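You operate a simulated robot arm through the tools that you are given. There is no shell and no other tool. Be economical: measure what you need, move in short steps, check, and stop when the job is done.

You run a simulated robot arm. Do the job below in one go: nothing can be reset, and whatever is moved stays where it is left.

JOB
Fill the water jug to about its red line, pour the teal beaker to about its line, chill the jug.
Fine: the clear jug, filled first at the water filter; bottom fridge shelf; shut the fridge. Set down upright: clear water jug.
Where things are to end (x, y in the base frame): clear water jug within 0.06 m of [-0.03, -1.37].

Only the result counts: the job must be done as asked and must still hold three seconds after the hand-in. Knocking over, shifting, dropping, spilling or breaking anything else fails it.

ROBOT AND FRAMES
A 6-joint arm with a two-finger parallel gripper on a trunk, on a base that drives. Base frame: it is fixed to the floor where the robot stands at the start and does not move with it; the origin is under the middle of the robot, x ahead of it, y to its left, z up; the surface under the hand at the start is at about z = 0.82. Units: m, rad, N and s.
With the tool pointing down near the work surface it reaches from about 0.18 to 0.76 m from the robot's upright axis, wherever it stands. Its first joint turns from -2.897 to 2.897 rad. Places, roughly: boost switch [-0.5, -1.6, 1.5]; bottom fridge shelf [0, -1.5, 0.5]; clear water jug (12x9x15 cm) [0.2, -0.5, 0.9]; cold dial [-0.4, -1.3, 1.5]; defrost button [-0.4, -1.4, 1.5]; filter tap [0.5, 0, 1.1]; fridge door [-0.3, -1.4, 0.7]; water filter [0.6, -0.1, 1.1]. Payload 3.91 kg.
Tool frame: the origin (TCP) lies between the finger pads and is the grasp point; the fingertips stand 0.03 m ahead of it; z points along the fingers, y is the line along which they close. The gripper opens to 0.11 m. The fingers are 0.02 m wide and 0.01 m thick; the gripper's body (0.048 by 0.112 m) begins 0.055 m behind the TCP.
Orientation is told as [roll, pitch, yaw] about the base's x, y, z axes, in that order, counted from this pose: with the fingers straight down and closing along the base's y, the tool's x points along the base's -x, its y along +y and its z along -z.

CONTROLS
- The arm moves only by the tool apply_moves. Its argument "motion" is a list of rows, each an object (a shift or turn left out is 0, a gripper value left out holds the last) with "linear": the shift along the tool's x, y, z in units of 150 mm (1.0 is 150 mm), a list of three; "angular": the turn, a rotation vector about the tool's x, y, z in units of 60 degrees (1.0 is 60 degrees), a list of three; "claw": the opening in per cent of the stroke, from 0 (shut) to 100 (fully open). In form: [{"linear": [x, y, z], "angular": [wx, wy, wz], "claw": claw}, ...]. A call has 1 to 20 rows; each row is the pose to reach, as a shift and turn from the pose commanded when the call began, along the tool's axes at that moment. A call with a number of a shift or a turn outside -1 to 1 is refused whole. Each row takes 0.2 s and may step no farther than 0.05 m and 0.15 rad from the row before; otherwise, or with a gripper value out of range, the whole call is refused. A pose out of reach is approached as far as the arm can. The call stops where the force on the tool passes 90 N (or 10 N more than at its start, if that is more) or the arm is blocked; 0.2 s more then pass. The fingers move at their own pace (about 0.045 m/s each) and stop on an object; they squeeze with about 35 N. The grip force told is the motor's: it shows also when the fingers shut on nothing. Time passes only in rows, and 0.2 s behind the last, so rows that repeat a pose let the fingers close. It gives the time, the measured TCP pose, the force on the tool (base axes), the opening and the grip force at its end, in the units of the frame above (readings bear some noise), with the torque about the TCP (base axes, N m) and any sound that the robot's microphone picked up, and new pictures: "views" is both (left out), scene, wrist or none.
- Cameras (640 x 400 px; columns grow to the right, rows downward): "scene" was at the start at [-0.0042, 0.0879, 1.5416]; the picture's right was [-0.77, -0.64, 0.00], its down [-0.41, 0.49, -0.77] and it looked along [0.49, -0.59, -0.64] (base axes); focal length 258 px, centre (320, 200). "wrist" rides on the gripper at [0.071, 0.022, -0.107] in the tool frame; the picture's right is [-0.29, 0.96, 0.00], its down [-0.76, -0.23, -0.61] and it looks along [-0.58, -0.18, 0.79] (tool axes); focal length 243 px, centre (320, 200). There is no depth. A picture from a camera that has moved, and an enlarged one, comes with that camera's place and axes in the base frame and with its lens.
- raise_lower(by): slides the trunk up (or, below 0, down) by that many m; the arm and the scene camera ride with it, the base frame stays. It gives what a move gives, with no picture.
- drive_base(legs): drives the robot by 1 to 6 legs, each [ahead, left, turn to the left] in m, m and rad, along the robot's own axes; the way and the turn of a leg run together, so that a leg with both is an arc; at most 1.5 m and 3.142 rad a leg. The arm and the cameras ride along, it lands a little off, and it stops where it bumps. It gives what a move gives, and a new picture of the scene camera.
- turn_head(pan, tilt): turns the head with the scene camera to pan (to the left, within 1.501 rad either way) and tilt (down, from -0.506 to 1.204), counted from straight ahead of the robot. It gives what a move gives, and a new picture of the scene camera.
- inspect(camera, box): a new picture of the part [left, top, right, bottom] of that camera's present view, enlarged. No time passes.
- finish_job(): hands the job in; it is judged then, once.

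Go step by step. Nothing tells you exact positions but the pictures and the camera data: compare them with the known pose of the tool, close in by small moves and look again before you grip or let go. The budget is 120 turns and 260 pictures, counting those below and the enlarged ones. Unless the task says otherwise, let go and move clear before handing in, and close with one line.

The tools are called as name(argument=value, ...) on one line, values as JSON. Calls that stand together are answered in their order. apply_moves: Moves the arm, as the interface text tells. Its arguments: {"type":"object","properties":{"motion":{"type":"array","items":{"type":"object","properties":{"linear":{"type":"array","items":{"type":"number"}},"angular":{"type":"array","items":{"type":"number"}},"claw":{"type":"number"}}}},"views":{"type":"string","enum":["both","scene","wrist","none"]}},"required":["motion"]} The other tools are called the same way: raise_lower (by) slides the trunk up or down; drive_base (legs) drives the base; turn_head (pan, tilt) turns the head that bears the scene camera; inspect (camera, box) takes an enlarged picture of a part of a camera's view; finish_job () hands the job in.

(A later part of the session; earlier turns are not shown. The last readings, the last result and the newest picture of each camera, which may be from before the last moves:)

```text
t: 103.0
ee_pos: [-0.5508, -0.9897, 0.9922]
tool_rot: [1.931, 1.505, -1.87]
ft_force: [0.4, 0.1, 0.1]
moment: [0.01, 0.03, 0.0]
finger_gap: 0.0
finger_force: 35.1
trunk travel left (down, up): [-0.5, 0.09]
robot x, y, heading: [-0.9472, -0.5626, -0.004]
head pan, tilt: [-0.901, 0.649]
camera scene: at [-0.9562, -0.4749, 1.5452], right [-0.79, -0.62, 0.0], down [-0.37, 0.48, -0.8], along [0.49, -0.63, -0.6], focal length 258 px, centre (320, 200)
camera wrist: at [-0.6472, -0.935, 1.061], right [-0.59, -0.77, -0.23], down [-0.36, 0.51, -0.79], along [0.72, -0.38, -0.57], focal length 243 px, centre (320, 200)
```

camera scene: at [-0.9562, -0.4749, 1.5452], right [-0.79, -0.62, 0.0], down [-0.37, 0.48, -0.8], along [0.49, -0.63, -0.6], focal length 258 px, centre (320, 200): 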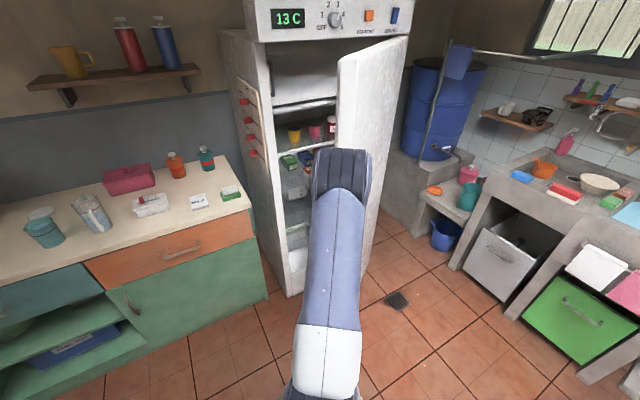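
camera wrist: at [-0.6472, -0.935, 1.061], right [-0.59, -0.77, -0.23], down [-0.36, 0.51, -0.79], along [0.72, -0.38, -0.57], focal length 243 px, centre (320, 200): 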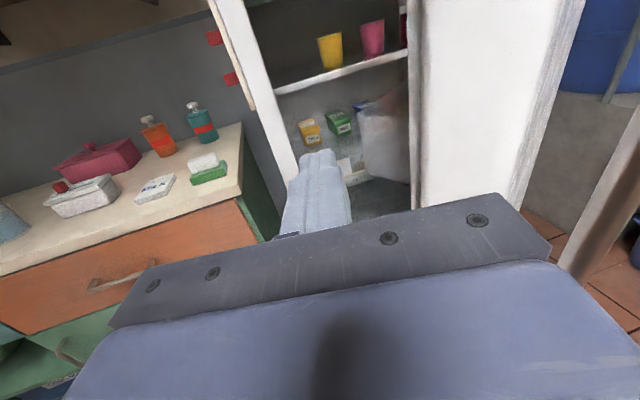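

apply_moves(motion=[{"linear": [0, 0, 0.25]}, {"linear": [0, 0, 0.5]}, {"linear": [0, 0.15, 0.5]}, {"linear": [0, 0.3, 0.45]}, {"linear": [0, 0.45, 0.4]}], views="both")

```text
t: 104.0
ee_pos: [-0.5174, -1.0449, 0.9906]
tool_rot: [1.731, 1.513, -2.052]
ft_force: [-9.2, 41.0, 20.2]
moment: [0.6, 1.72, -3.33]
finger_gap: 0.0
finger_force: 35.4
trunk travel left (down, up): [-0.5, 0.09]
robot x, y, heading: [-0.9525, -0.5583, 0.0]
head pan, tilt: [-0.901, 0.649]
stopped in row 4: the force on the tool passed its limit at 98 N (the readings are from after the stop); the commanded pose is now the measured one
camera scene: at [-0.9588, -0.4656, 1.5454], right [-0.78, -0.62, 0.0], down [-0.37, 0.47, -0.8], along [0.49, -0.63, -0.6], focal length 258 px, centre (320, 200)
camera wrist: at [-0.6126, -0.9918, 1.0629], right [-0.58, -0.78, -0.23], down [-0.37, 0.51, -0.78], along [0.73, -0.36, -0.58], focal length 243 px, centre (320, 200)
```

scene: 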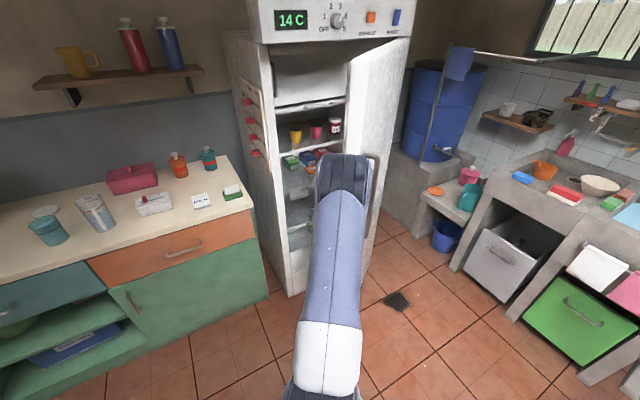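
wrist: 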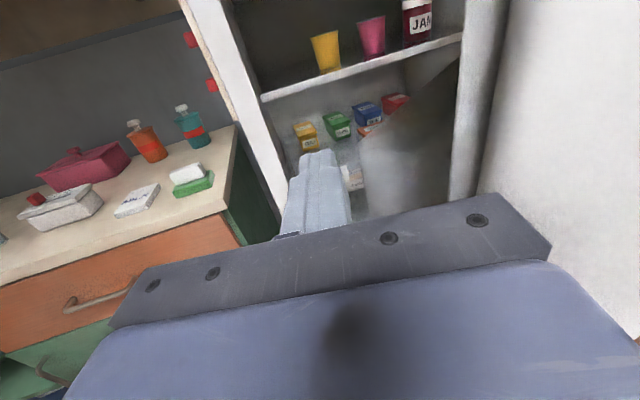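

apply_moves(motion=[{"linear": [0, -0.1, -0.1]}, {"linear": [0, -0.15, -0.35]}, {"linear": [0, -0.15, -0.65]}, {"linear": [0, -0.15, -0.95]}], views="none")

drive_base(legs=[[0.25, 0.03, 0]])

```text
t: 105.0
ee_pos: [-0.6193, -0.9467, 0.9852]
tool_rot: [1.664, 1.517, -2.124]
ft_force: [0.0, -0.3, -0.3]
moment: [0.01, 0.01, 0.01]
finger_gap: 0.0
finger_force: 35.3
trunk travel left (down, up): [-0.5, 0.09]
robot x, y, heading: [-0.954, -0.5602, 0.001]
head pan, tilt: [-0.901, 0.649]
```

```text
t: 106.8
ee_pos: [-0.3706, -0.9171, 0.9855]
tool_rot: [1.647, 1.517, -2.142]
ft_force: [-0.5, 0.0, 0.2]
moment: [0.02, 0.02, -0.02]
finger_gap: 0.0001
finger_force: 34.5
trunk travel left (down, up): [-0.5, 0.09]
robot x, y, heading: [-0.7052, -0.5275, -0.004]
head pan, tilt: [-0.901, 0.649]
camera scene: at [-0.7072, -0.4437, 1.5452], right [-0.79, -0.62, 0.0], down [-0.37, 0.47, -0.8], along [0.49, -0.63, -0.6], focal length 258 px, centre (320, 200)
```

scene: 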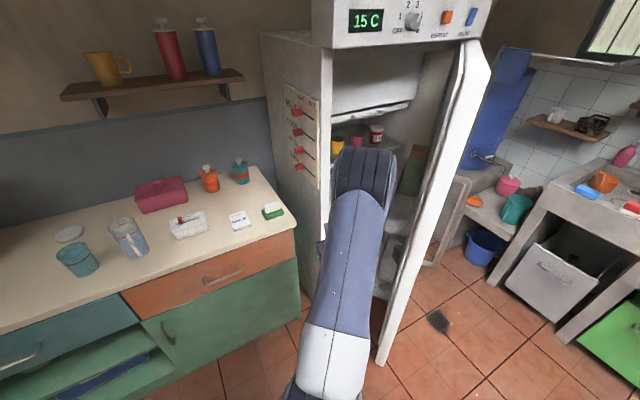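

apply_moves(motion=[{"linear": [0, 0.13, -0.09], "angular": [-0.1, 0, 0]}, {"linear": [0, 0.26, -0.18], "angular": [-0.2, 0, 0]}, {"linear": [0, 0.39, -0.27], "angular": [-0.3, 0, 0]}, {"linear": [0, 0.525, -0.365], "angular": [-0.38, 0, 0]}], views="none")

apply_moves(motion=[{"linear": [0, 0.15, 0.22]}, {"linear": [0, 0.3, 0.43]}, {"linear": [0, 0.46, 0.65]}, {"linear": [0, 0.62, 0.87]}], views="both")

```text
t: 107.8
ee_pos: [-0.4757, -0.9523, 0.9895]
tool_rot: [2.047, 1.517, -2.133]
ft_force: [-0.3, 0.4, -0.5]
moment: [0.0, 0.0, -0.03]
finger_gap: 0.0004
finger_force: 34.7
out of reach, approached as far as the arm can: row 4
trunk travel left (down, up): [-0.5, 0.09]
robot x, y, heading: [-0.7022, -0.53, -0.002]
head pan, tilt: [-0.901, 0.649]
```

```text
t: 108.8
ee_pos: [-0.4915, -1.1116, 0.9975]
tool_rot: [2.051, 1.517, -2.133]
ft_force: [0.4, -0.9, -0.1]
moment: [-0.02, -0.01, 0.02]
finger_gap: 0.0
finger_force: 35.5
trunk travel left (down, up): [-0.5, 0.09]
robot x, y, heading: [-0.7046, -0.53, -0.001]
head pan, tilt: [-0.901, 0.649]
camera scene: at [-0.7073, -0.4437, 1.5452], right [-0.79, -0.62, 0.0], down [-0.37, 0.47, -0.8], along [0.49, -0.63, -0.6], focal length 258 px, centre (320, 200)
camera wrist: at [-0.5606, -1.0256, 1.0674], right [-0.84, -0.49, -0.24], down [-0.13, 0.61, -0.78], along [0.53, -0.62, -0.57], focal length 243 px, centre (320, 200)
```

scene: 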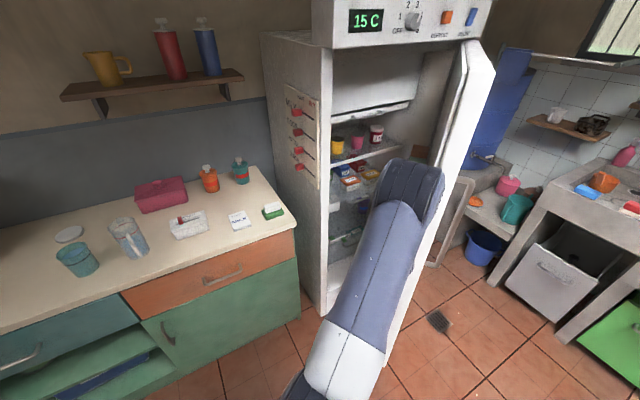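
wrist: 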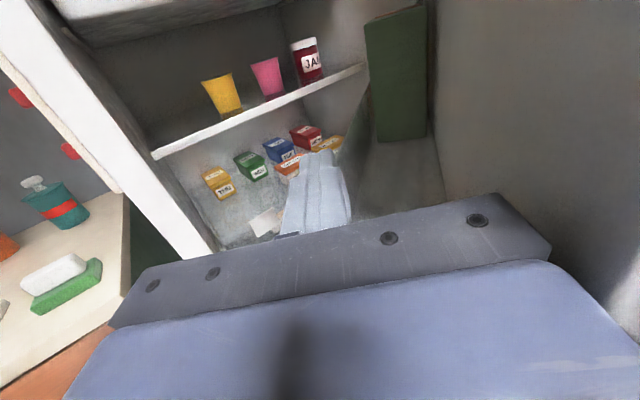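

apply_moves(motion=[{"linear": [0, 0.18, -0.09]}, {"linear": [0, 0.36, -0.18]}, {"linear": [0, 0.54, -0.27]}, {"linear": [0, 0.72, -0.36]}, {"linear": [0, 0.9, -0.45]}], views="both")

```text
t: 110.0
ee_pos: [-0.6414, -1.1215, 1.0008]
tool_rot: [2.047, 1.517, -2.138]
ft_force: [-1.2, 0.0, 0.6]
moment: [0.0, -0.05, 0.0]
finger_gap: 0.0
finger_force: 34.3
trunk travel left (down, up): [-0.5, 0.09]
robot x, y, heading: [-0.701, -0.5294, -0.005]
head pan, tilt: [-0.901, 0.649]
camera scene: at [-0.7072, -0.4437, 1.5452], right [-0.79, -0.62, 0.0], down [-0.37, 0.48, -0.8], along [0.49, -0.63, -0.6], focal length 258 px, centre (320, 200)
camera wrist: at [-0.711, -1.0352, 1.0714], right [-0.83, -0.49, -0.24], down [-0.13, 0.61, -0.78], along [0.54, -0.62, -0.57], focal length 243 px, centre (320, 200)
```

scene: 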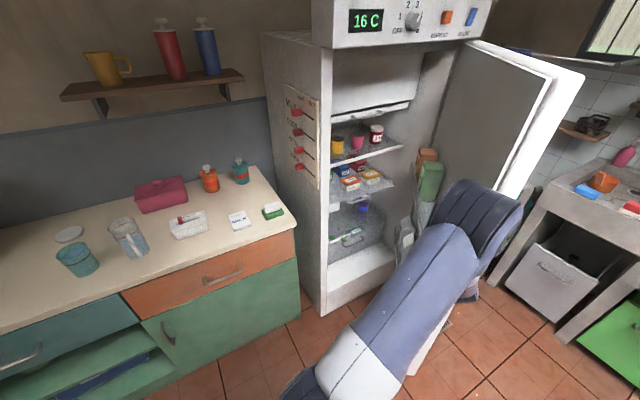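
wrist: 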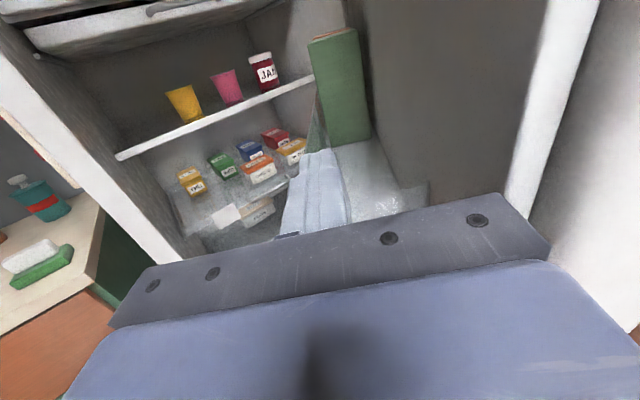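

apply_moves(motion=[{"linear": [0, 0.25, -0.06]}, {"linear": [0, 0.5, -0.08]}, {"linear": [0, 0.75, -0.06]}, {"linear": [0, 1.0, 0.0]}], views="scene")

```text
t: 111.0
ee_pos: [-0.7762, -1.1963, 1.0083]
tool_rot: [2.058, 1.52, -2.13]
ft_force: [-13.1, 15.8, -2.7]
moment: [0.27, 0.16, -0.36]
finger_gap: 0.0
finger_force: 34.8
trunk travel left (down, up): [-0.5, 0.09]
robot x, y, heading: [-0.7035, -0.5318, -0.005]
head pan, tilt: [-0.901, 0.649]
camera scene: at [-0.7095, -0.4422, 1.5451], right [-0.79, -0.62, 0.0], down [-0.37, 0.47, -0.8], along [0.49, -0.63, -0.6], focal length 258 px, centre (320, 200)
```

scene: 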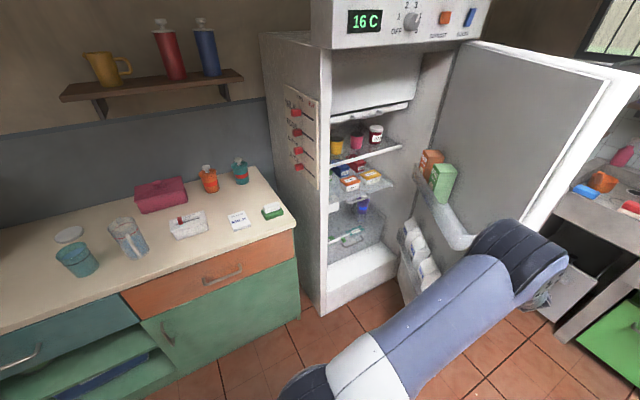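

apply_moves(motion=[{"linear": [0, 0.15, -0.1]}, {"linear": [0, 0.4, -0.1]}, {"linear": [0, 0.65, -0.1]}, {"linear": [0, 0.9, -0.1]}], views="both")

```text
t: 112.0
ee_pos: [-0.8961, -1.2515, 1.016]
tool_rot: [2.045, 1.518, -2.139]
ft_force: [0.1, 0.4, -0.5]
moment: [0.01, 0.02, 0.03]
finger_gap: 0.0
finger_force: 35.0
trunk travel left (down, up): [-0.5, 0.09]
robot x, y, heading: [-0.7021, -0.5296, -0.003]
head pan, tilt: [-0.901, 0.649]
camera scene: at [-0.7074, -0.4437, 1.5453], right [-0.79, -0.62, 0.0], down [-0.37, 0.48, -0.8], along [0.49, -0.63, -0.6], focal length 258 px, centre (320, 200)
camera wrist: at [-0.9649, -1.1652, 1.0858], right [-0.84, -0.49, -0.24], down [-0.13, 0.61, -0.78], along [0.53, -0.62, -0.57], focal length 243 px, centre (320, 200)
```

scene: 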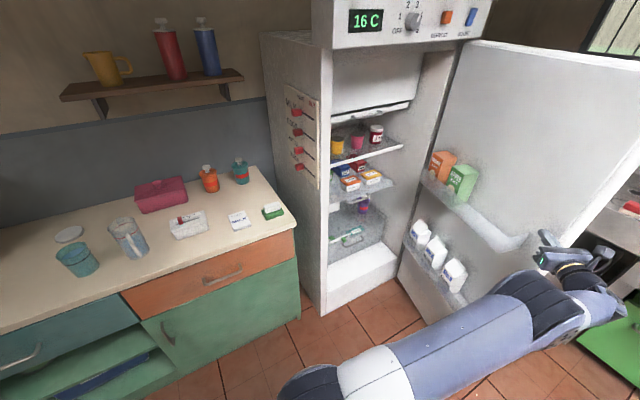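
wrist: 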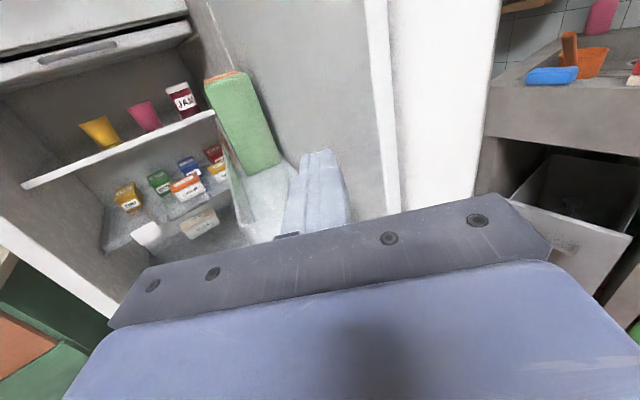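

inspect(camera="scene", box=[310, 100, 420, 320])

```text
1.82 times, centred on (365, 210) of scene
camera zoom: at [-0.7074, -0.4437, 1.5453], right [-0.79, -0.62, 0.0], down [-0.37, 0.48, -0.8], along [0.49, -0.63, -0.6], focal length 468 px, centre (238, 182)
```

zoom: 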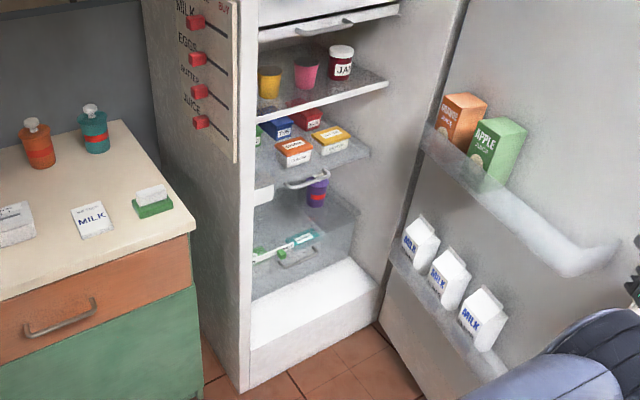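

apply_moves(motion=[{"linear": [0, -0.25, -0.1]}, {"linear": [0, -0.5, -0.2]}, {"linear": [0, -0.75, -0.3]}, {"linear": [0, -1.0, -0.35]}], views="none")

apply_moves(motion=[{"linear": [0, -0.25, -0.1]}, {"linear": [0, -0.5, -0.2]}, {"linear": [0, -0.75, -0.3]}, {"linear": [0, -0.95, -0.35]}], views="none")

drive_base(legs=[[-0.25, -0.2, 0]])

turn_head(pan=-0.5, tilt=0.75)

```text
t: 113.0
ee_pos: [-0.791, -1.1296, 1.0056]
tool_rot: [2.046, 1.516, -2.137]
ft_force: [1.1, -0.6, 0.4]
moment: [-0.02, -0.01, 0.0]
finger_gap: 0.0
finger_force: 35.3
trunk travel left (down, up): [-0.5, 0.09]
robot x, y, heading: [-0.7036, -0.5281, -0.005]
head pan, tilt: [-0.901, 0.649]
```

```text
t: 114.0
ee_pos: [-0.6938, -1.0111, 0.9988]
tool_rot: [2.036, 1.516, -2.149]
ft_force: [-0.9, -0.7, 0.4]
moment: [0.02, -0.01, 0.02]
finger_gap: 0.0
finger_force: 34.4
trunk travel left (down, up): [-0.5, 0.09]
robot x, y, heading: [-0.7021, -0.5305, -0.009]
head pan, tilt: [-0.901, 0.649]
```

```text
t: 116.2
ee_pos: [-0.9484, -1.2129, 0.9986]
tool_rot: [2.045, 1.518, -2.144]
ft_force: [0.0, -0.4, -0.2]
moment: [0.01, 0.04, -0.01]
finger_gap: 0.0
finger_force: 34.9
trunk travel left (down, up): [-0.5, 0.09]
robot x, y, heading: [-0.9545, -0.7316, -0.009]
head pan, tilt: [-0.901, 0.649]
camera scene: at [-0.9612, -0.6444, 1.5452], right [-0.79, -0.62, 0.0], down [-0.37, 0.48, -0.8], along [0.49, -0.63, -0.6], focal length 258 px, centre (320, 200)
```

scene: 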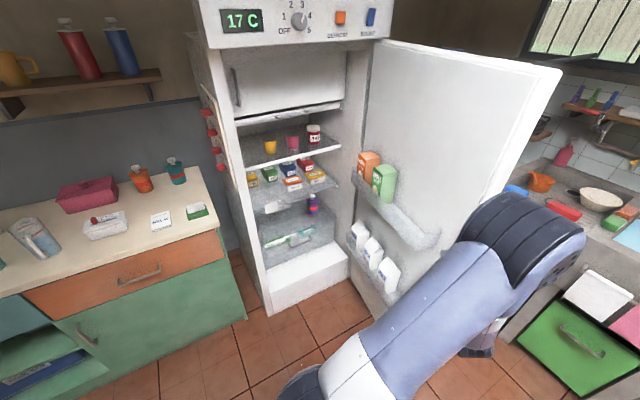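

```text
t: 117.0
ee_pos: [-0.9493, -1.2128, 0.9987]
tool_rot: [2.043, 1.517, -2.145]
ft_force: [0.1, 0.5, 0.4]
moment: [-0.01, 0.01, 0.01]
finger_gap: 0.0
finger_force: 34.9
trunk travel left (down, up): [-0.5, 0.09]
robot x, y, heading: [-0.9574, -0.7278, -0.006]
head pan, tilt: [-0.499, 0.75]
camera scene: at [-0.9423, -0.6162, 1.5366], right [-0.48, -0.88, 0.0], down [-0.6, 0.33, -0.73], along [0.64, -0.35, -0.68], focal length 258 px, centre (320, 200)
```

scene: 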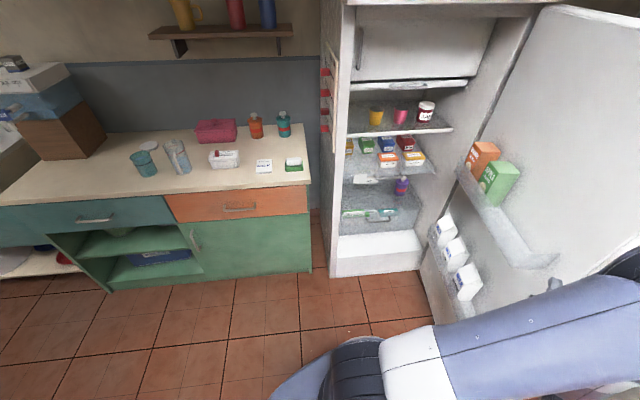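

inspect(camera="scene", box=[320, 80, 460, 290])

inspect(camera="scene", box=[335, 130, 435, 240])

```text
1.90 times, centred on (390, 185) of scene
camera zoom: at [-0.9423, -0.6162, 1.5366], right [-0.48, -0.88, 0.0], down [-0.6, 0.33, -0.73], along [0.64, -0.35, -0.68], focal length 491 px, centre (187, 229)
```

zoom: 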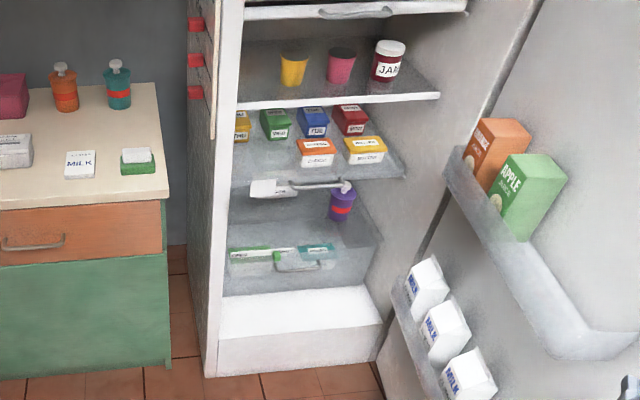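

```text
3.64 times, centred on (385, 185) of scene
camera zoom: at [-0.9423, -0.6162, 1.5366], right [-0.48, -0.88, 0.0], down [-0.6, 0.33, -0.73], along [0.64, -0.35, -0.68], focal length 937 px, centre (84, 254)
```

zoom: 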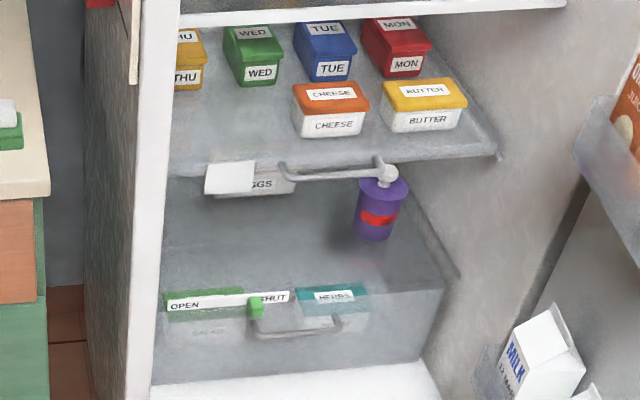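

raise_lower(by=-0.35)

turn_head(pan=-0.55, tilt=0.5)

inspect(camera="scene", box=[330, 60, 480, 260])

```text
t: 120.4
ee_pos: [-0.9487, -1.2136, 0.6476]
tool_rot: [2.045, 1.516, -2.144]
ft_force: [-0.7, 0.3, -0.4]
moment: [0.0, 0.0, 0.01]
finger_gap: 0.0
finger_force: 35.2
trunk travel left (down, up): [-0.15, 0.44]
robot x, y, heading: [-0.956, -0.7303, -0.008]
head pan, tilt: [-0.499, 0.75]
```

```text
t: 121.2
ee_pos: [-0.9499, -1.2132, 0.6487]
tool_rot: [2.045, 1.517, -2.142]
ft_force: [-0.6, 1.0, -0.8]
moment: [0.02, -0.03, 0.01]
finger_gap: 0.0
finger_force: 35.2
trunk travel left (down, up): [-0.15, 0.44]
robot x, y, heading: [-0.9568, -0.7314, -0.006]
head pan, tilt: [-0.55, 0.499]
camera scene: at [-0.9375, -0.624, 1.2085], right [-0.53, -0.85, 0.0], down [-0.41, 0.25, -0.88], along [0.75, -0.46, -0.48], focal length 258 px, centre (320, 200)
```

scene: 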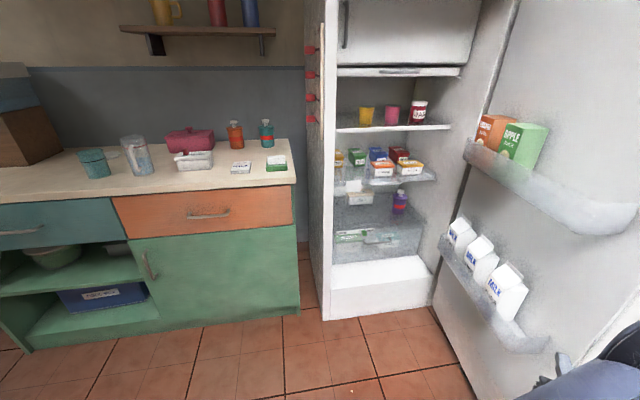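

```text
2.00 times, centred on (405, 160) of scene
camera zoom: at [-0.9375, -0.624, 1.2085], right [-0.53, -0.85, 0.0], down [-0.41, 0.25, -0.88], along [0.75, -0.46, -0.48], focal length 515 px, centre (150, 280)
```

zoom: 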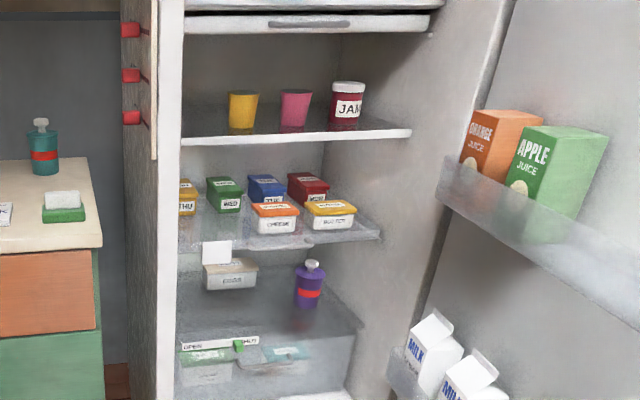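

The bottom shelf is at z≈0.46, with an eggs box at the back and a bottle on the right; the target spot is free. Now I'll go back and fetch the jug.

raise_lower(by=0.35)

drive_base(legs=[[0, 0.3, 0], [0.42, 0.01, 0]])

```text
t: 124.6
ee_pos: [-0.9494, -1.2134, 0.9987]
tool_rot: [2.044, 1.516, -2.145]
ft_force: [0.1, 0.8, -0.6]
moment: [0.0, -0.02, -0.01]
finger_gap: 0.0
finger_force: 34.8
trunk travel left (down, up): [-0.5, 0.09]
robot x, y, heading: [-0.9553, -0.7272, -0.003]
head pan, tilt: [-0.55, 0.499]
```

```text
t: 128.8
ee_pos: [-0.5291, -0.9028, 0.9986]
tool_rot: [2.042, 1.516, -2.143]
ft_force: [0.6, 0.3, -0.1]
moment: [0.0, 0.0, -0.03]
finger_gap: 0.0001
finger_force: 35.5
trunk travel left (down, up): [-0.5, 0.09]
robot x, y, heading: [-0.5371, -0.4173, -0.003]
head pan, tilt: [-0.55, 0.499]
camera scene: at [-0.5194, -0.3138, 1.5586], right [-0.52, -0.85, 0.0], down [-0.41, 0.25, -0.88], along [0.75, -0.46, -0.48], focal length 258 px, centre (320, 200)
```

scene: 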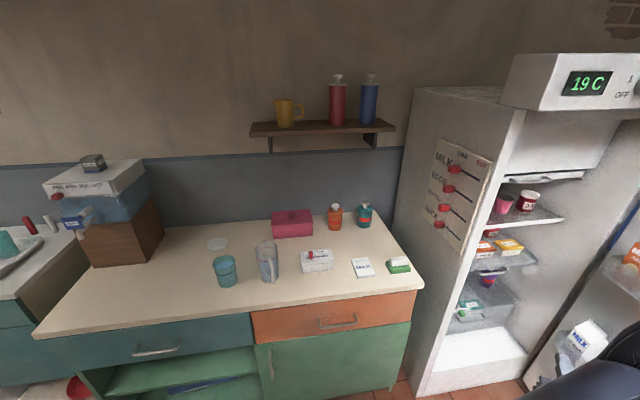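

apply_moves(motion=[{"angular": [0, -0.025, 0.05]}], views="none")

apply_moves(motion=[{"linear": [0, -0.14, 0], "angular": [0.14, 0, 0], "claw": 100}, {"linear": [0, -0.28, 0], "angular": [0.28, 0, 0]}, {"linear": [0, -0.42, 0], "angular": [0.42, 0, 0]}, {"linear": [0, -0.56, 0], "angular": [0.56, 0, 0]}, {"linear": [0, -0.7, 0], "angular": [0.7, 0, 0]}, {"linear": [0, -0.84, 0], "angular": [0.84, 0, 0]}, {"linear": [0, -1.0, 0], "angular": [0.98, 0, 0]}], views="none")

apply_moves(motion=[{"linear": [0, -0.2, 0.2], "angular": [0.05, 0, 0]}, {"linear": [0, -0.4, 0.4], "angular": [0.1, 0, 0]}, {"linear": [0, -0.55, 0.6], "angular": [0.1, 0, 0]}, {"linear": [0, -0.65, 0.8], "angular": [0.1, 0, 0]}], views="wrist")

```text
t: 129.2
ee_pos: [-0.5302, -0.9027, 0.9979]
tool_rot: [-1.149, 1.565, 0.949]
ft_force: [-0.2, 0.0, -0.6]
moment: [0.01, -0.03, -0.05]
finger_gap: 0.0
finger_force: 34.9
trunk travel left (down, up): [-0.5, 0.09]
robot x, y, heading: [-0.5407, -0.4214, -0.006]
head pan, tilt: [-0.55, 0.499]
```

```text
t: 130.8
ee_pos: [-0.4002, -0.8272, 0.9996]
tool_rot: [-2.07, 1.567, 1.058]
ft_force: [0.0, -0.1, 0.2]
moment: [0.02, 0.0, 0.0]
finger_gap: 0.1102
finger_force: 0.0
trunk travel left (down, up): [-0.5, 0.09]
robot x, y, heading: [-0.538, -0.4193, 0.0]
head pan, tilt: [-0.55, 0.499]
```

```text
t: 131.8
ee_pos: [-0.278, -0.7325, 1.0002]
tool_rot: [-2.424, 1.566, 0.804]
ft_force: [-0.7, -0.6, -0.6]
moment: [-0.01, 0.0, 0.0]
finger_gap: 0.1098
finger_force: 0.0
trunk travel left (down, up): [-0.5, 0.09]
robot x, y, heading: [-0.5398, -0.4227, -0.001]
head pan, tilt: [-0.55, 0.499]
camera wrist: at [-0.382, -0.7622, 1.0709], right [0.08, -0.95, -0.29], down [-0.62, 0.18, -0.76], along [0.78, 0.25, -0.58], focal length 243 px, centre (320, 200)
```

wrist: 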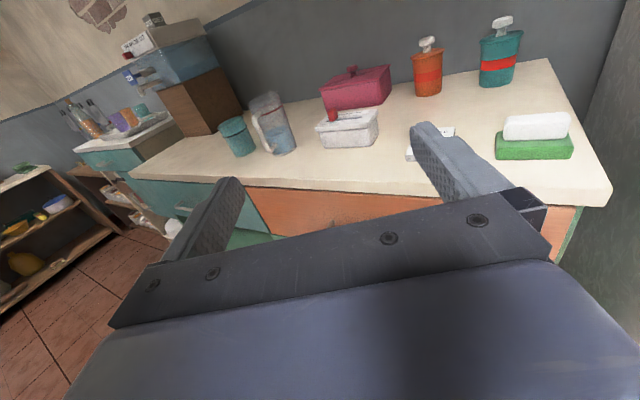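

apply_moves(motion=[{"linear": [0, -0.2, 0.2]}, {"linear": [0, -0.4, 0.4]}, {"linear": [0, -0.6, 0.6]}, {"linear": [0, -0.8, 0.8]}, {"linear": [0, -1.0, 1.0]}], views="none")

apply_moves(motion=[{"linear": [-0.2, -0.02, 0.25]}, {"linear": [-0.4, -0.02, 0.5]}, {"linear": [-0.6, -0.02, 0.75]}, {"linear": [-0.65, -0.02, 0.95]}], views="wrist")

```text
t: 133.1
ee_pos: [-0.1422, -0.5697, 1.0003]
tool_rot: [-2.346, 1.567, 0.885]
ft_force: [-0.7, 0.6, 0.1]
moment: [0.01, 0.0, 0.02]
finger_gap: 0.11
finger_force: 0.0
trunk travel left (down, up): [-0.5, 0.09]
robot x, y, heading: [-0.5356, -0.4195, 0.0]
head pan, tilt: [-0.55, 0.499]
```

```text
t: 134.1
ee_pos: [-0.0007, -0.5531, 0.9041]
tool_rot: [-2.223, 1.565, 1.008]
ft_force: [-0.6, 0.3, 0.4]
moment: [0.02, -0.03, 0.01]
finger_gap: 0.11
finger_force: 0.1
trunk travel left (down, up): [-0.5, 0.09]
robot x, y, heading: [-0.5375, -0.4216, -0.007]
head pan, tilt: [-0.55, 0.499]
camera wrist: at [-0.1038, -0.5828, 0.9755], right [0.08, -0.95, -0.29], down [-0.62, 0.18, -0.76], along [0.78, 0.25, -0.58], focal length 243 px, centre (320, 200)
```

wrist: 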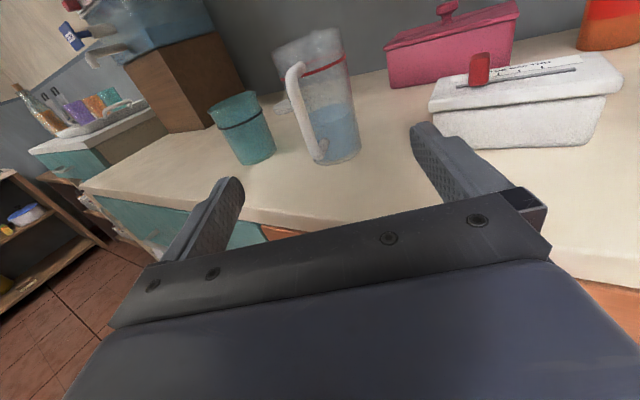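

apply_moves(motion=[{"linear": [0, 0, 0.25]}, {"linear": [0, 0, 0.5]}, {"linear": [0, 0, 0.75]}, {"linear": [-0.01, 0, 1.0]}], views="none")

apply_moves(motion=[{"linear": [0, 0, 0.12]}, {"linear": [0, 0, 0.12]}], views="wrist")

```text
t: 135.1
ee_pos: [0.1499, -0.5404, 0.9024]
tool_rot: [-2.211, 1.566, 1.018]
ft_force: [0.2, 0.2, -0.6]
moment: [0.0, 0.03, 0.01]
finger_gap: 0.1102
finger_force: 0.0
trunk travel left (down, up): [-0.5, 0.09]
robot x, y, heading: [-0.539, -0.4187, -0.003]
head pan, tilt: [-0.55, 0.499]
```

```text
t: 135.7
ee_pos: [0.1682, -0.5393, 0.9028]
tool_rot: [-2.177, 1.566, 1.052]
ft_force: [0.1, 0.0, -0.2]
moment: [0.0, 0.02, 0.02]
finger_gap: 0.1099
finger_force: 0.0
trunk travel left (down, up): [-0.5, 0.09]
robot x, y, heading: [-0.5352, -0.4201, -0.001]
head pan, tilt: [-0.55, 0.499]
camera wrist: at [0.0643, -0.5693, 0.9744], right [0.08, -0.95, -0.29], down [-0.62, 0.18, -0.76], along [0.78, 0.25, -0.58], focal length 243 px, centre (320, 200)
```

wrist: 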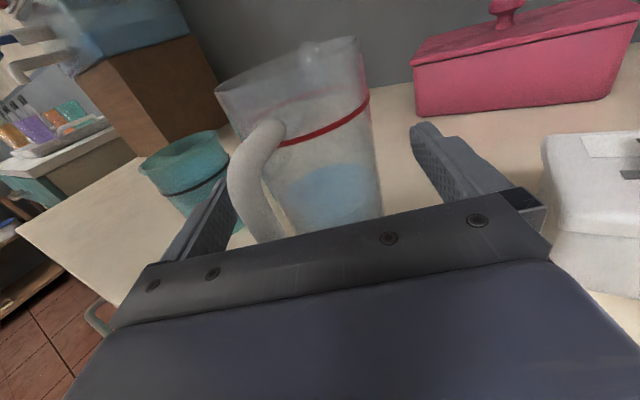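

apply_moves(motion=[{"claw": 60}, {"claw": 60}, {"claw": 30}, {"claw": 30}, {"claw": 30}, {"linear": [0.05, 0, 0]}, {"linear": [0.2, 0, 0]}, {"linear": [0.35, 0, 0]}, {"linear": [0.5, 0, 0]}, {"linear": [0.6, 0, 0]}, {"linear": [0.65, 0, -0.2]}, {"linear": [0.65, 0, -0.4]}, {"linear": [0.65, 0, -0.6]}, {"linear": [0.65, 0, -0.8]}, {"linear": [0.65, 0, -1.0]}], views="wrist")

```text
t: 138.8
ee_pos: [0.0176, -0.5525, 1.0001]
tool_rot: [-2.561, 1.565, 0.669]
ft_force: [0.2, 0.2, -3.2]
moment: [-0.01, 0.07, 0.02]
finger_gap: 0.0742
finger_force: 35.0
trunk travel left (down, up): [-0.5, 0.09]
robot x, y, heading: [-0.539, -0.4198, -0.001]
head pan, tilt: [-0.55, 0.499]
camera wrist: at [-0.0869, -0.5821, 1.0719], right [0.08, -0.95, -0.29], down [-0.62, 0.18, -0.76], along [0.78, 0.25, -0.58], focal length 243 px, centre (320, 200)
```

wrist: 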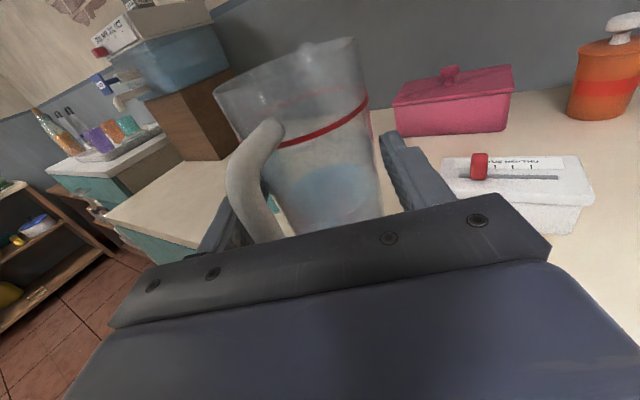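

apply_moves(motion=[{"linear": [0, 0, -0.2]}, {"linear": [0, 0, -0.4]}, {"linear": [0, 0, -0.6]}, {"linear": [0, 0, -0.8]}, {"linear": [0, 0, -0.95]}], views="none")

drive_base(legs=[[-0.25, 0, 0], [0, -0.55, 0]])

```text
t: 140.1
ee_pos: [-0.1261, -0.5642, 1.0009]
tool_rot: [-2.351, 1.566, 0.877]
ft_force: [-0.2, 0.2, -3.2]
moment: [-0.04, 0.09, -0.01]
finger_gap: 0.0746
finger_force: 35.1
trunk travel left (down, up): [-0.5, 0.09]
robot x, y, heading: [-0.5392, -0.4222, 0.001]
head pan, tilt: [-0.55, 0.499]
```

```text
t: 144.6
ee_pos: [-0.3781, -1.1095, 1.0007]
tool_rot: [-2.29, 1.564, 0.94]
ft_force: [0.6, -0.5, -3.0]
moment: [-0.07, 0.07, -0.01]
finger_gap: 0.0743
finger_force: 35.0
trunk travel left (down, up): [-0.5, 0.09]
robot x, y, heading: [-0.7939, -0.9654, -0.002]
head pan, tilt: [-0.55, 0.499]
camera scene: at [-0.7727, -0.8593, 1.5586], right [-0.53, -0.85, 0.0], down [-0.41, 0.25, -0.88], along [0.75, -0.46, -0.48], focal length 258 px, centre (320, 200)
```

scene: 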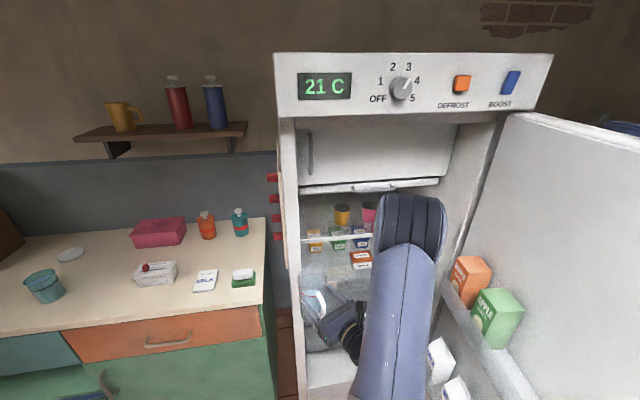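

apply_moves(motion=[{"linear": [0, 0.1, -0.1], "angular": [-0.08, 0, 0]}, {"linear": [0, 0.22, -0.2], "angular": [-0.17, 0, 0]}, {"linear": [0, 0.35, -0.3], "angular": [-0.26, 0, 0]}, {"linear": [0, 0.48, -0.37], "angular": [-0.35, 0, 0]}, {"linear": [0, 0.61, -0.39], "angular": [-0.45, 0, 0]}], views="none")

raise_lower(by=-0.42)

apply_moves(motion=[{}], views="both")

```text
t: 145.8
ee_pos: [-0.4315, -1.2046, 0.9998]
tool_rot: [-1.705, 1.565, 1.048]
ft_force: [-0.5, -1.1, -2.8]
moment: [0.05, 0.06, 0.01]
finger_gap: 0.0742
finger_force: 35.1
trunk travel left (down, up): [-0.5, 0.09]
robot x, y, heading: [-0.7932, -0.9648, 0.003]
head pan, tilt: [-0.55, 0.499]
```

```text
refused: -0.42 is not a number from -0.4 to 0.4
```

```text
t: 146.2
ee_pos: [-0.4293, -1.2061, 0.9995]
tool_rot: [-1.796, 1.563, 0.96]
ft_force: [0.1, 0.4, -3.6]
moment: [0.04, 0.07, 0.0]
finger_gap: 0.0742
finger_force: 35.2
trunk travel left (down, up): [-0.5, 0.09]
robot x, y, heading: [-0.7914, -0.9652, -0.006]
head pan, tilt: [-0.55, 0.499]
camera scene: at [-0.7728, -0.8594, 1.5586], right [-0.53, -0.85, 0.0], down [-0.41, 0.25, -0.88], along [0.75, -0.46, -0.48], focal length 258 px, centre (320, 200)
camera wrist: at [-0.5358, -1.1846, 1.0716], right [-0.36, -0.89, -0.29], down [-0.47, 0.44, -0.76], along [0.8, -0.13, -0.58], focal length 243 px, centre (320, 200)
```

scene: 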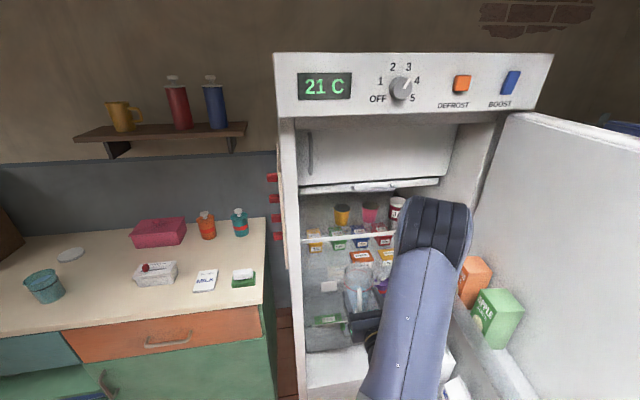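
wrist: 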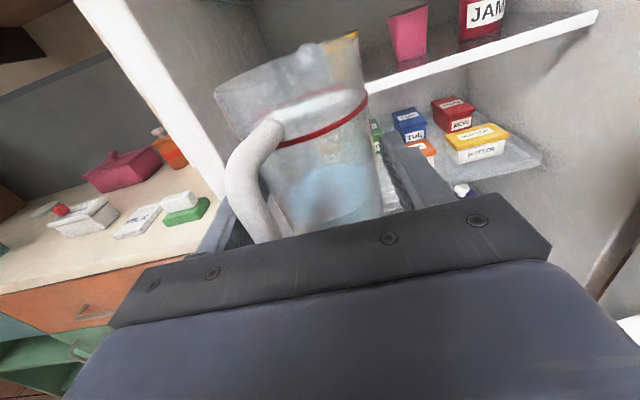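

raise_lower(by=-0.4)

apply_moves(motion=[{}], views="both")

```text
t: 150.1
ee_pos: [-0.4287, -1.2056, 0.6007]
tool_rot: [-1.785, 1.566, 0.972]
ft_force: [0.0, 0.0, -2.5]
moment: [0.0, 0.09, 0.0]
finger_gap: 0.074
finger_force: 35.1
trunk travel left (down, up): [-0.1, 0.49]
robot x, y, heading: [-0.7941, -0.9672, -0.005]
head pan, tilt: [-0.55, 0.499]
```

```text
t: 150.5
ee_pos: [-0.4297, -1.2053, 0.6004]
tool_rot: [-1.786, 1.564, 0.973]
ft_force: [0.5, 0.5, -2.5]
moment: [0.01, 0.09, -0.01]
finger_gap: 0.074
finger_force: 34.9
trunk travel left (down, up): [-0.1, 0.49]
robot x, y, heading: [-0.789, -0.9656, -0.001]
head pan, tilt: [-0.55, 0.499]
camera scene: at [-0.7728, -0.8594, 1.1586], right [-0.53, -0.85, 0.0], down [-0.41, 0.25, -0.88], along [0.75, -0.46, -0.48], focal length 258 px, centre (320, 200)
camera wrist: at [-0.5359, -1.1846, 0.6716], right [-0.36, -0.89, -0.29], down [-0.47, 0.44, -0.76], along [0.8, -0.13, -0.58], focal length 243 px, centre (320, 200)
```

scene: 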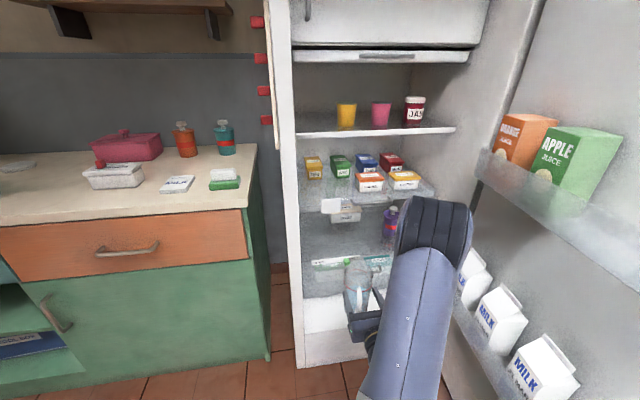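
wrist: 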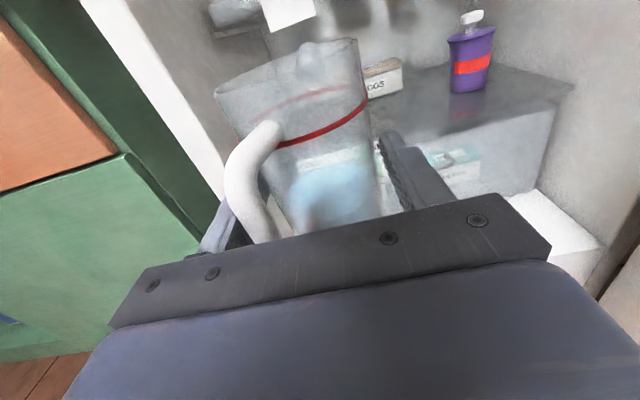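

drive_base(legs=[[0.1, -0.04, 0]])

apply_moves(motion=[{"linear": [-0.1, 0, 0]}, {"linear": [-0.2, 0, 0]}], views="wrist")

```text
t: 151.6
ee_pos: [-0.3304, -1.2462, 0.6002]
tool_rot: [-1.777, 1.565, 0.976]
ft_force: [0.6, 0.0, -4.3]
moment: [-0.04, 0.11, 0.0]
finger_gap: 0.0743
finger_force: 34.9
trunk travel left (down, up): [-0.1, 0.49]
robot x, y, heading: [-0.6917, -1.0016, -0.004]
head pan, tilt: [-0.55, 0.499]
camera scene: at [-0.6733, -0.9, 1.1586], right [-0.53, -0.85, 0.0], down [-0.41, 0.25, -0.88], along [0.75, -0.46, -0.48], focal length 258 px, centre (320, 200)
```

scene: 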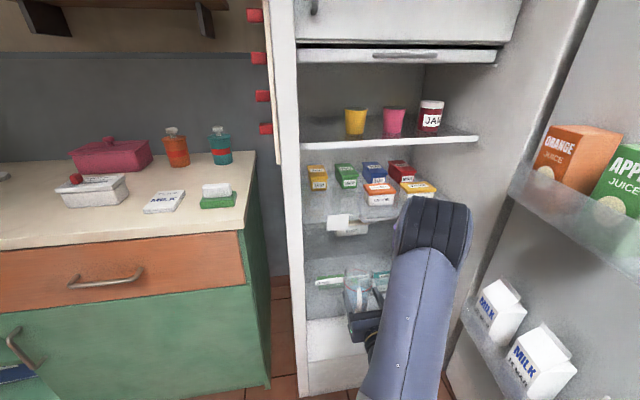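

```text
t: 152.2
ee_pos: [-0.3295, -1.2454, 0.5701]
tool_rot: [-1.625, 1.564, 1.133]
ft_force: [0.8, -0.4, -3.1]
moment: [0.03, 0.07, 0.0]
finger_gap: 0.074
finger_force: 35.2
trunk travel left (down, up): [-0.1, 0.49]
robot x, y, heading: [-0.6957, -1.0078, -0.004]
head pan, tilt: [-0.55, 0.499]
camera wrist: at [-0.4357, -1.2246, 0.6417], right [-0.36, -0.89, -0.29], down [-0.48, 0.44, -0.76], along [0.8, -0.13, -0.58], focal length 243 px, centre (320, 200)
```

wrist: 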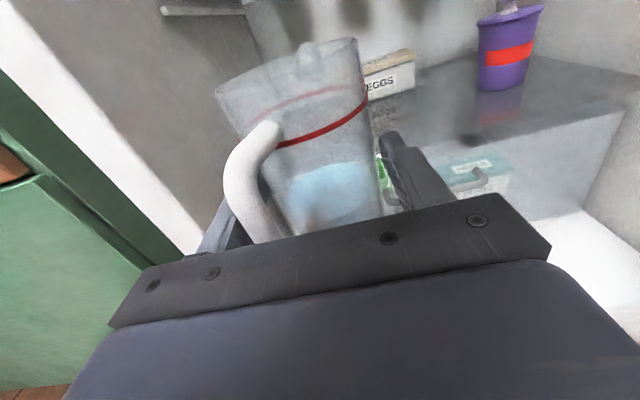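

apply_moves(motion=[{"linear": [0, 0, 0.15]}, {"linear": [0, 0, 0.35]}, {"linear": [0, 0, 0.55]}, {"linear": [0, 0, 0.75]}, {"linear": [0, 0, 0.95]}], views="both")

```text
t: 153.4
ee_pos: [-0.1974, -1.2982, 0.5691]
tool_rot: [-1.711, 1.566, 1.048]
ft_force: [0.0, 0.0, -1.4]
moment: [0.03, 0.08, 0.05]
finger_gap: 0.074
finger_force: 35.0
trunk travel left (down, up): [-0.1, 0.49]
robot x, y, heading: [-0.695, -1.0058, -0.0]
head pan, tilt: [-0.55, 0.499]
camera scene: at [-0.6734, -0.9, 1.1586], right [-0.53, -0.85, 0.0], down [-0.41, 0.25, -0.88], along [0.75, -0.46, -0.48], focal length 258 px, centre (320, 200)
camera wrist: at [-0.3043, -1.2777, 0.6414], right [-0.36, -0.89, -0.29], down [-0.48, 0.44, -0.76], along [0.8, -0.13, -0.58], focal length 243 px, centre (320, 200)
```

scene: 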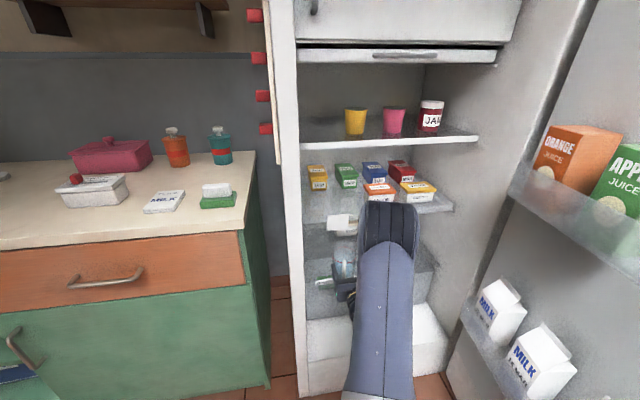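
wrist: 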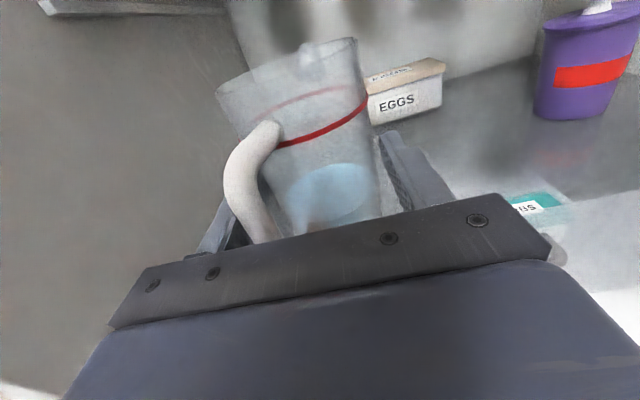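

apply_moves(motion=[{"linear": [0, 0.01, 0.2]}, {"linear": [0, 0.02, 0.4]}, {"linear": [0, 0.02, 0.6]}, {"linear": [0, 0.02, 0.8]}, {"linear": [0, 0.02, 1.0]}], views="both")

```text
t: 154.6
ee_pos: [-0.0585, -1.3582, 0.5693]
tool_rot: [-1.584, 1.567, 1.173]
ft_force: [0.1, 0.7, -3.4]
moment: [0.02, 0.06, -0.01]
finger_gap: 0.0741
finger_force: 35.0
trunk travel left (down, up): [-0.1, 0.49]
robot x, y, heading: [-0.6905, -1.0097, -0.005]
head pan, tilt: [-0.55, 0.499]
camera scene: at [-0.6733, -0.9, 1.1586], right [-0.53, -0.85, 0.0], down [-0.41, 0.25, -0.88], along [0.75, -0.46, -0.48], focal length 258 px, centre (320, 200)
camera wrist: at [-0.1655, -1.3377, 0.6408], right [-0.36, -0.89, -0.29], down [-0.48, 0.44, -0.76], along [0.8, -0.13, -0.58], focal length 243 px, centre (320, 200)
```

scene: 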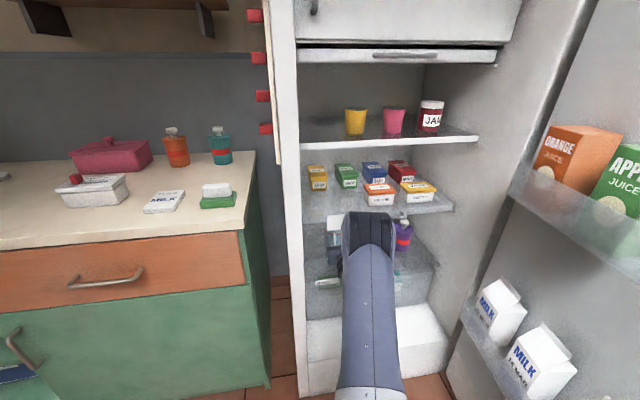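
wrist: 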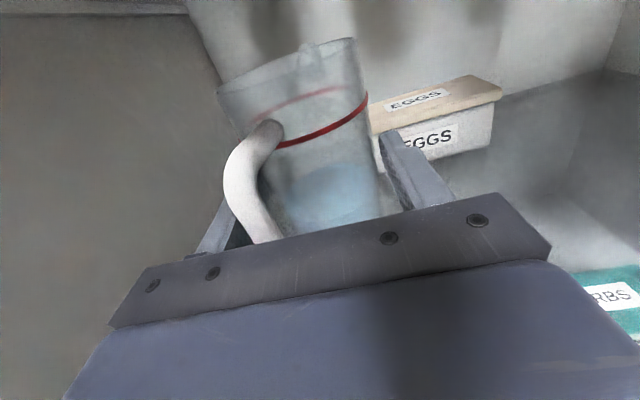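

apply_moves(motion=[{"linear": [-0.02, 0, 0.05]}, {"linear": [-0.06, 0, 0.05]}, {"linear": [-0.1, 0, 0.05]}, {"linear": [-0.13, 0, 0.05]}], views="none")

```text
t: 155.6
ee_pos: [-0.0524, -1.3608, 0.5502]
tool_rot: [-1.738, 1.564, 1.018]
ft_force: [-1.0, 0.4, -3.0]
moment: [0.02, 0.07, 0.02]
finger_gap: 0.0741
finger_force: 34.5
trunk travel left (down, up): [-0.1, 0.49]
robot x, y, heading: [-0.6947, -1.0048, -0.006]
head pan, tilt: [-0.55, 0.499]
```

apply_moves(motion=[{"linear": [-0.02, 0, 0]}, {"linear": [-0.04, 0, 0]}], views="none")

apply_moves(motion=[{"linear": [-0.015, 0, 0]}], views="wrist")

```text
t: 156.2
ee_pos: [-0.0527, -1.3616, 0.5433]
tool_rot: [-1.729, 1.567, 1.027]
ft_force: [0.1, 0.5, -3.3]
moment: [-0.01, 0.09, 0.01]
finger_gap: 0.0739
finger_force: 35.3
trunk travel left (down, up): [-0.1, 0.49]
robot x, y, heading: [-0.6929, -1.0075, -0.003]
head pan, tilt: [-0.55, 0.499]
```

```text
t: 156.6
ee_pos: [-0.052, -1.362, 0.5437]
tool_rot: [-2.223, 1.565, 0.536]
ft_force: [-1.4, 0.8, 2.2]
moment: [0.12, -0.04, 0.05]
finger_gap: 0.0739
finger_force: 34.9
trunk travel left (down, up): [-0.1, 0.49]
robot x, y, heading: [-0.6899, -1.0033, -0.0]
head pan, tilt: [-0.55, 0.499]
camera wrist: at [-0.1593, -1.3405, 0.6151], right [-0.36, -0.89, -0.29], down [-0.47, 0.44, -0.76], along [0.81, -0.13, -0.58], focal length 243 px, centre (320, 200)
```

wrist: 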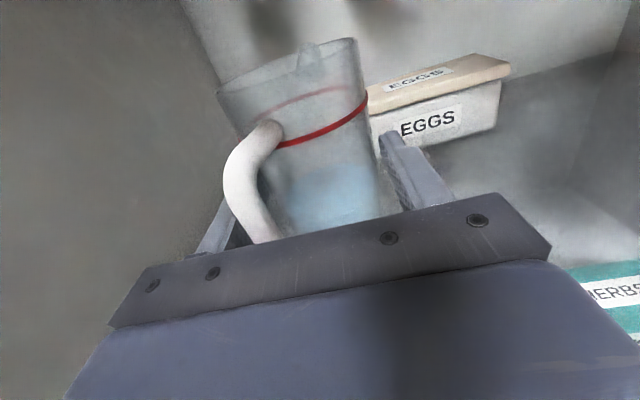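

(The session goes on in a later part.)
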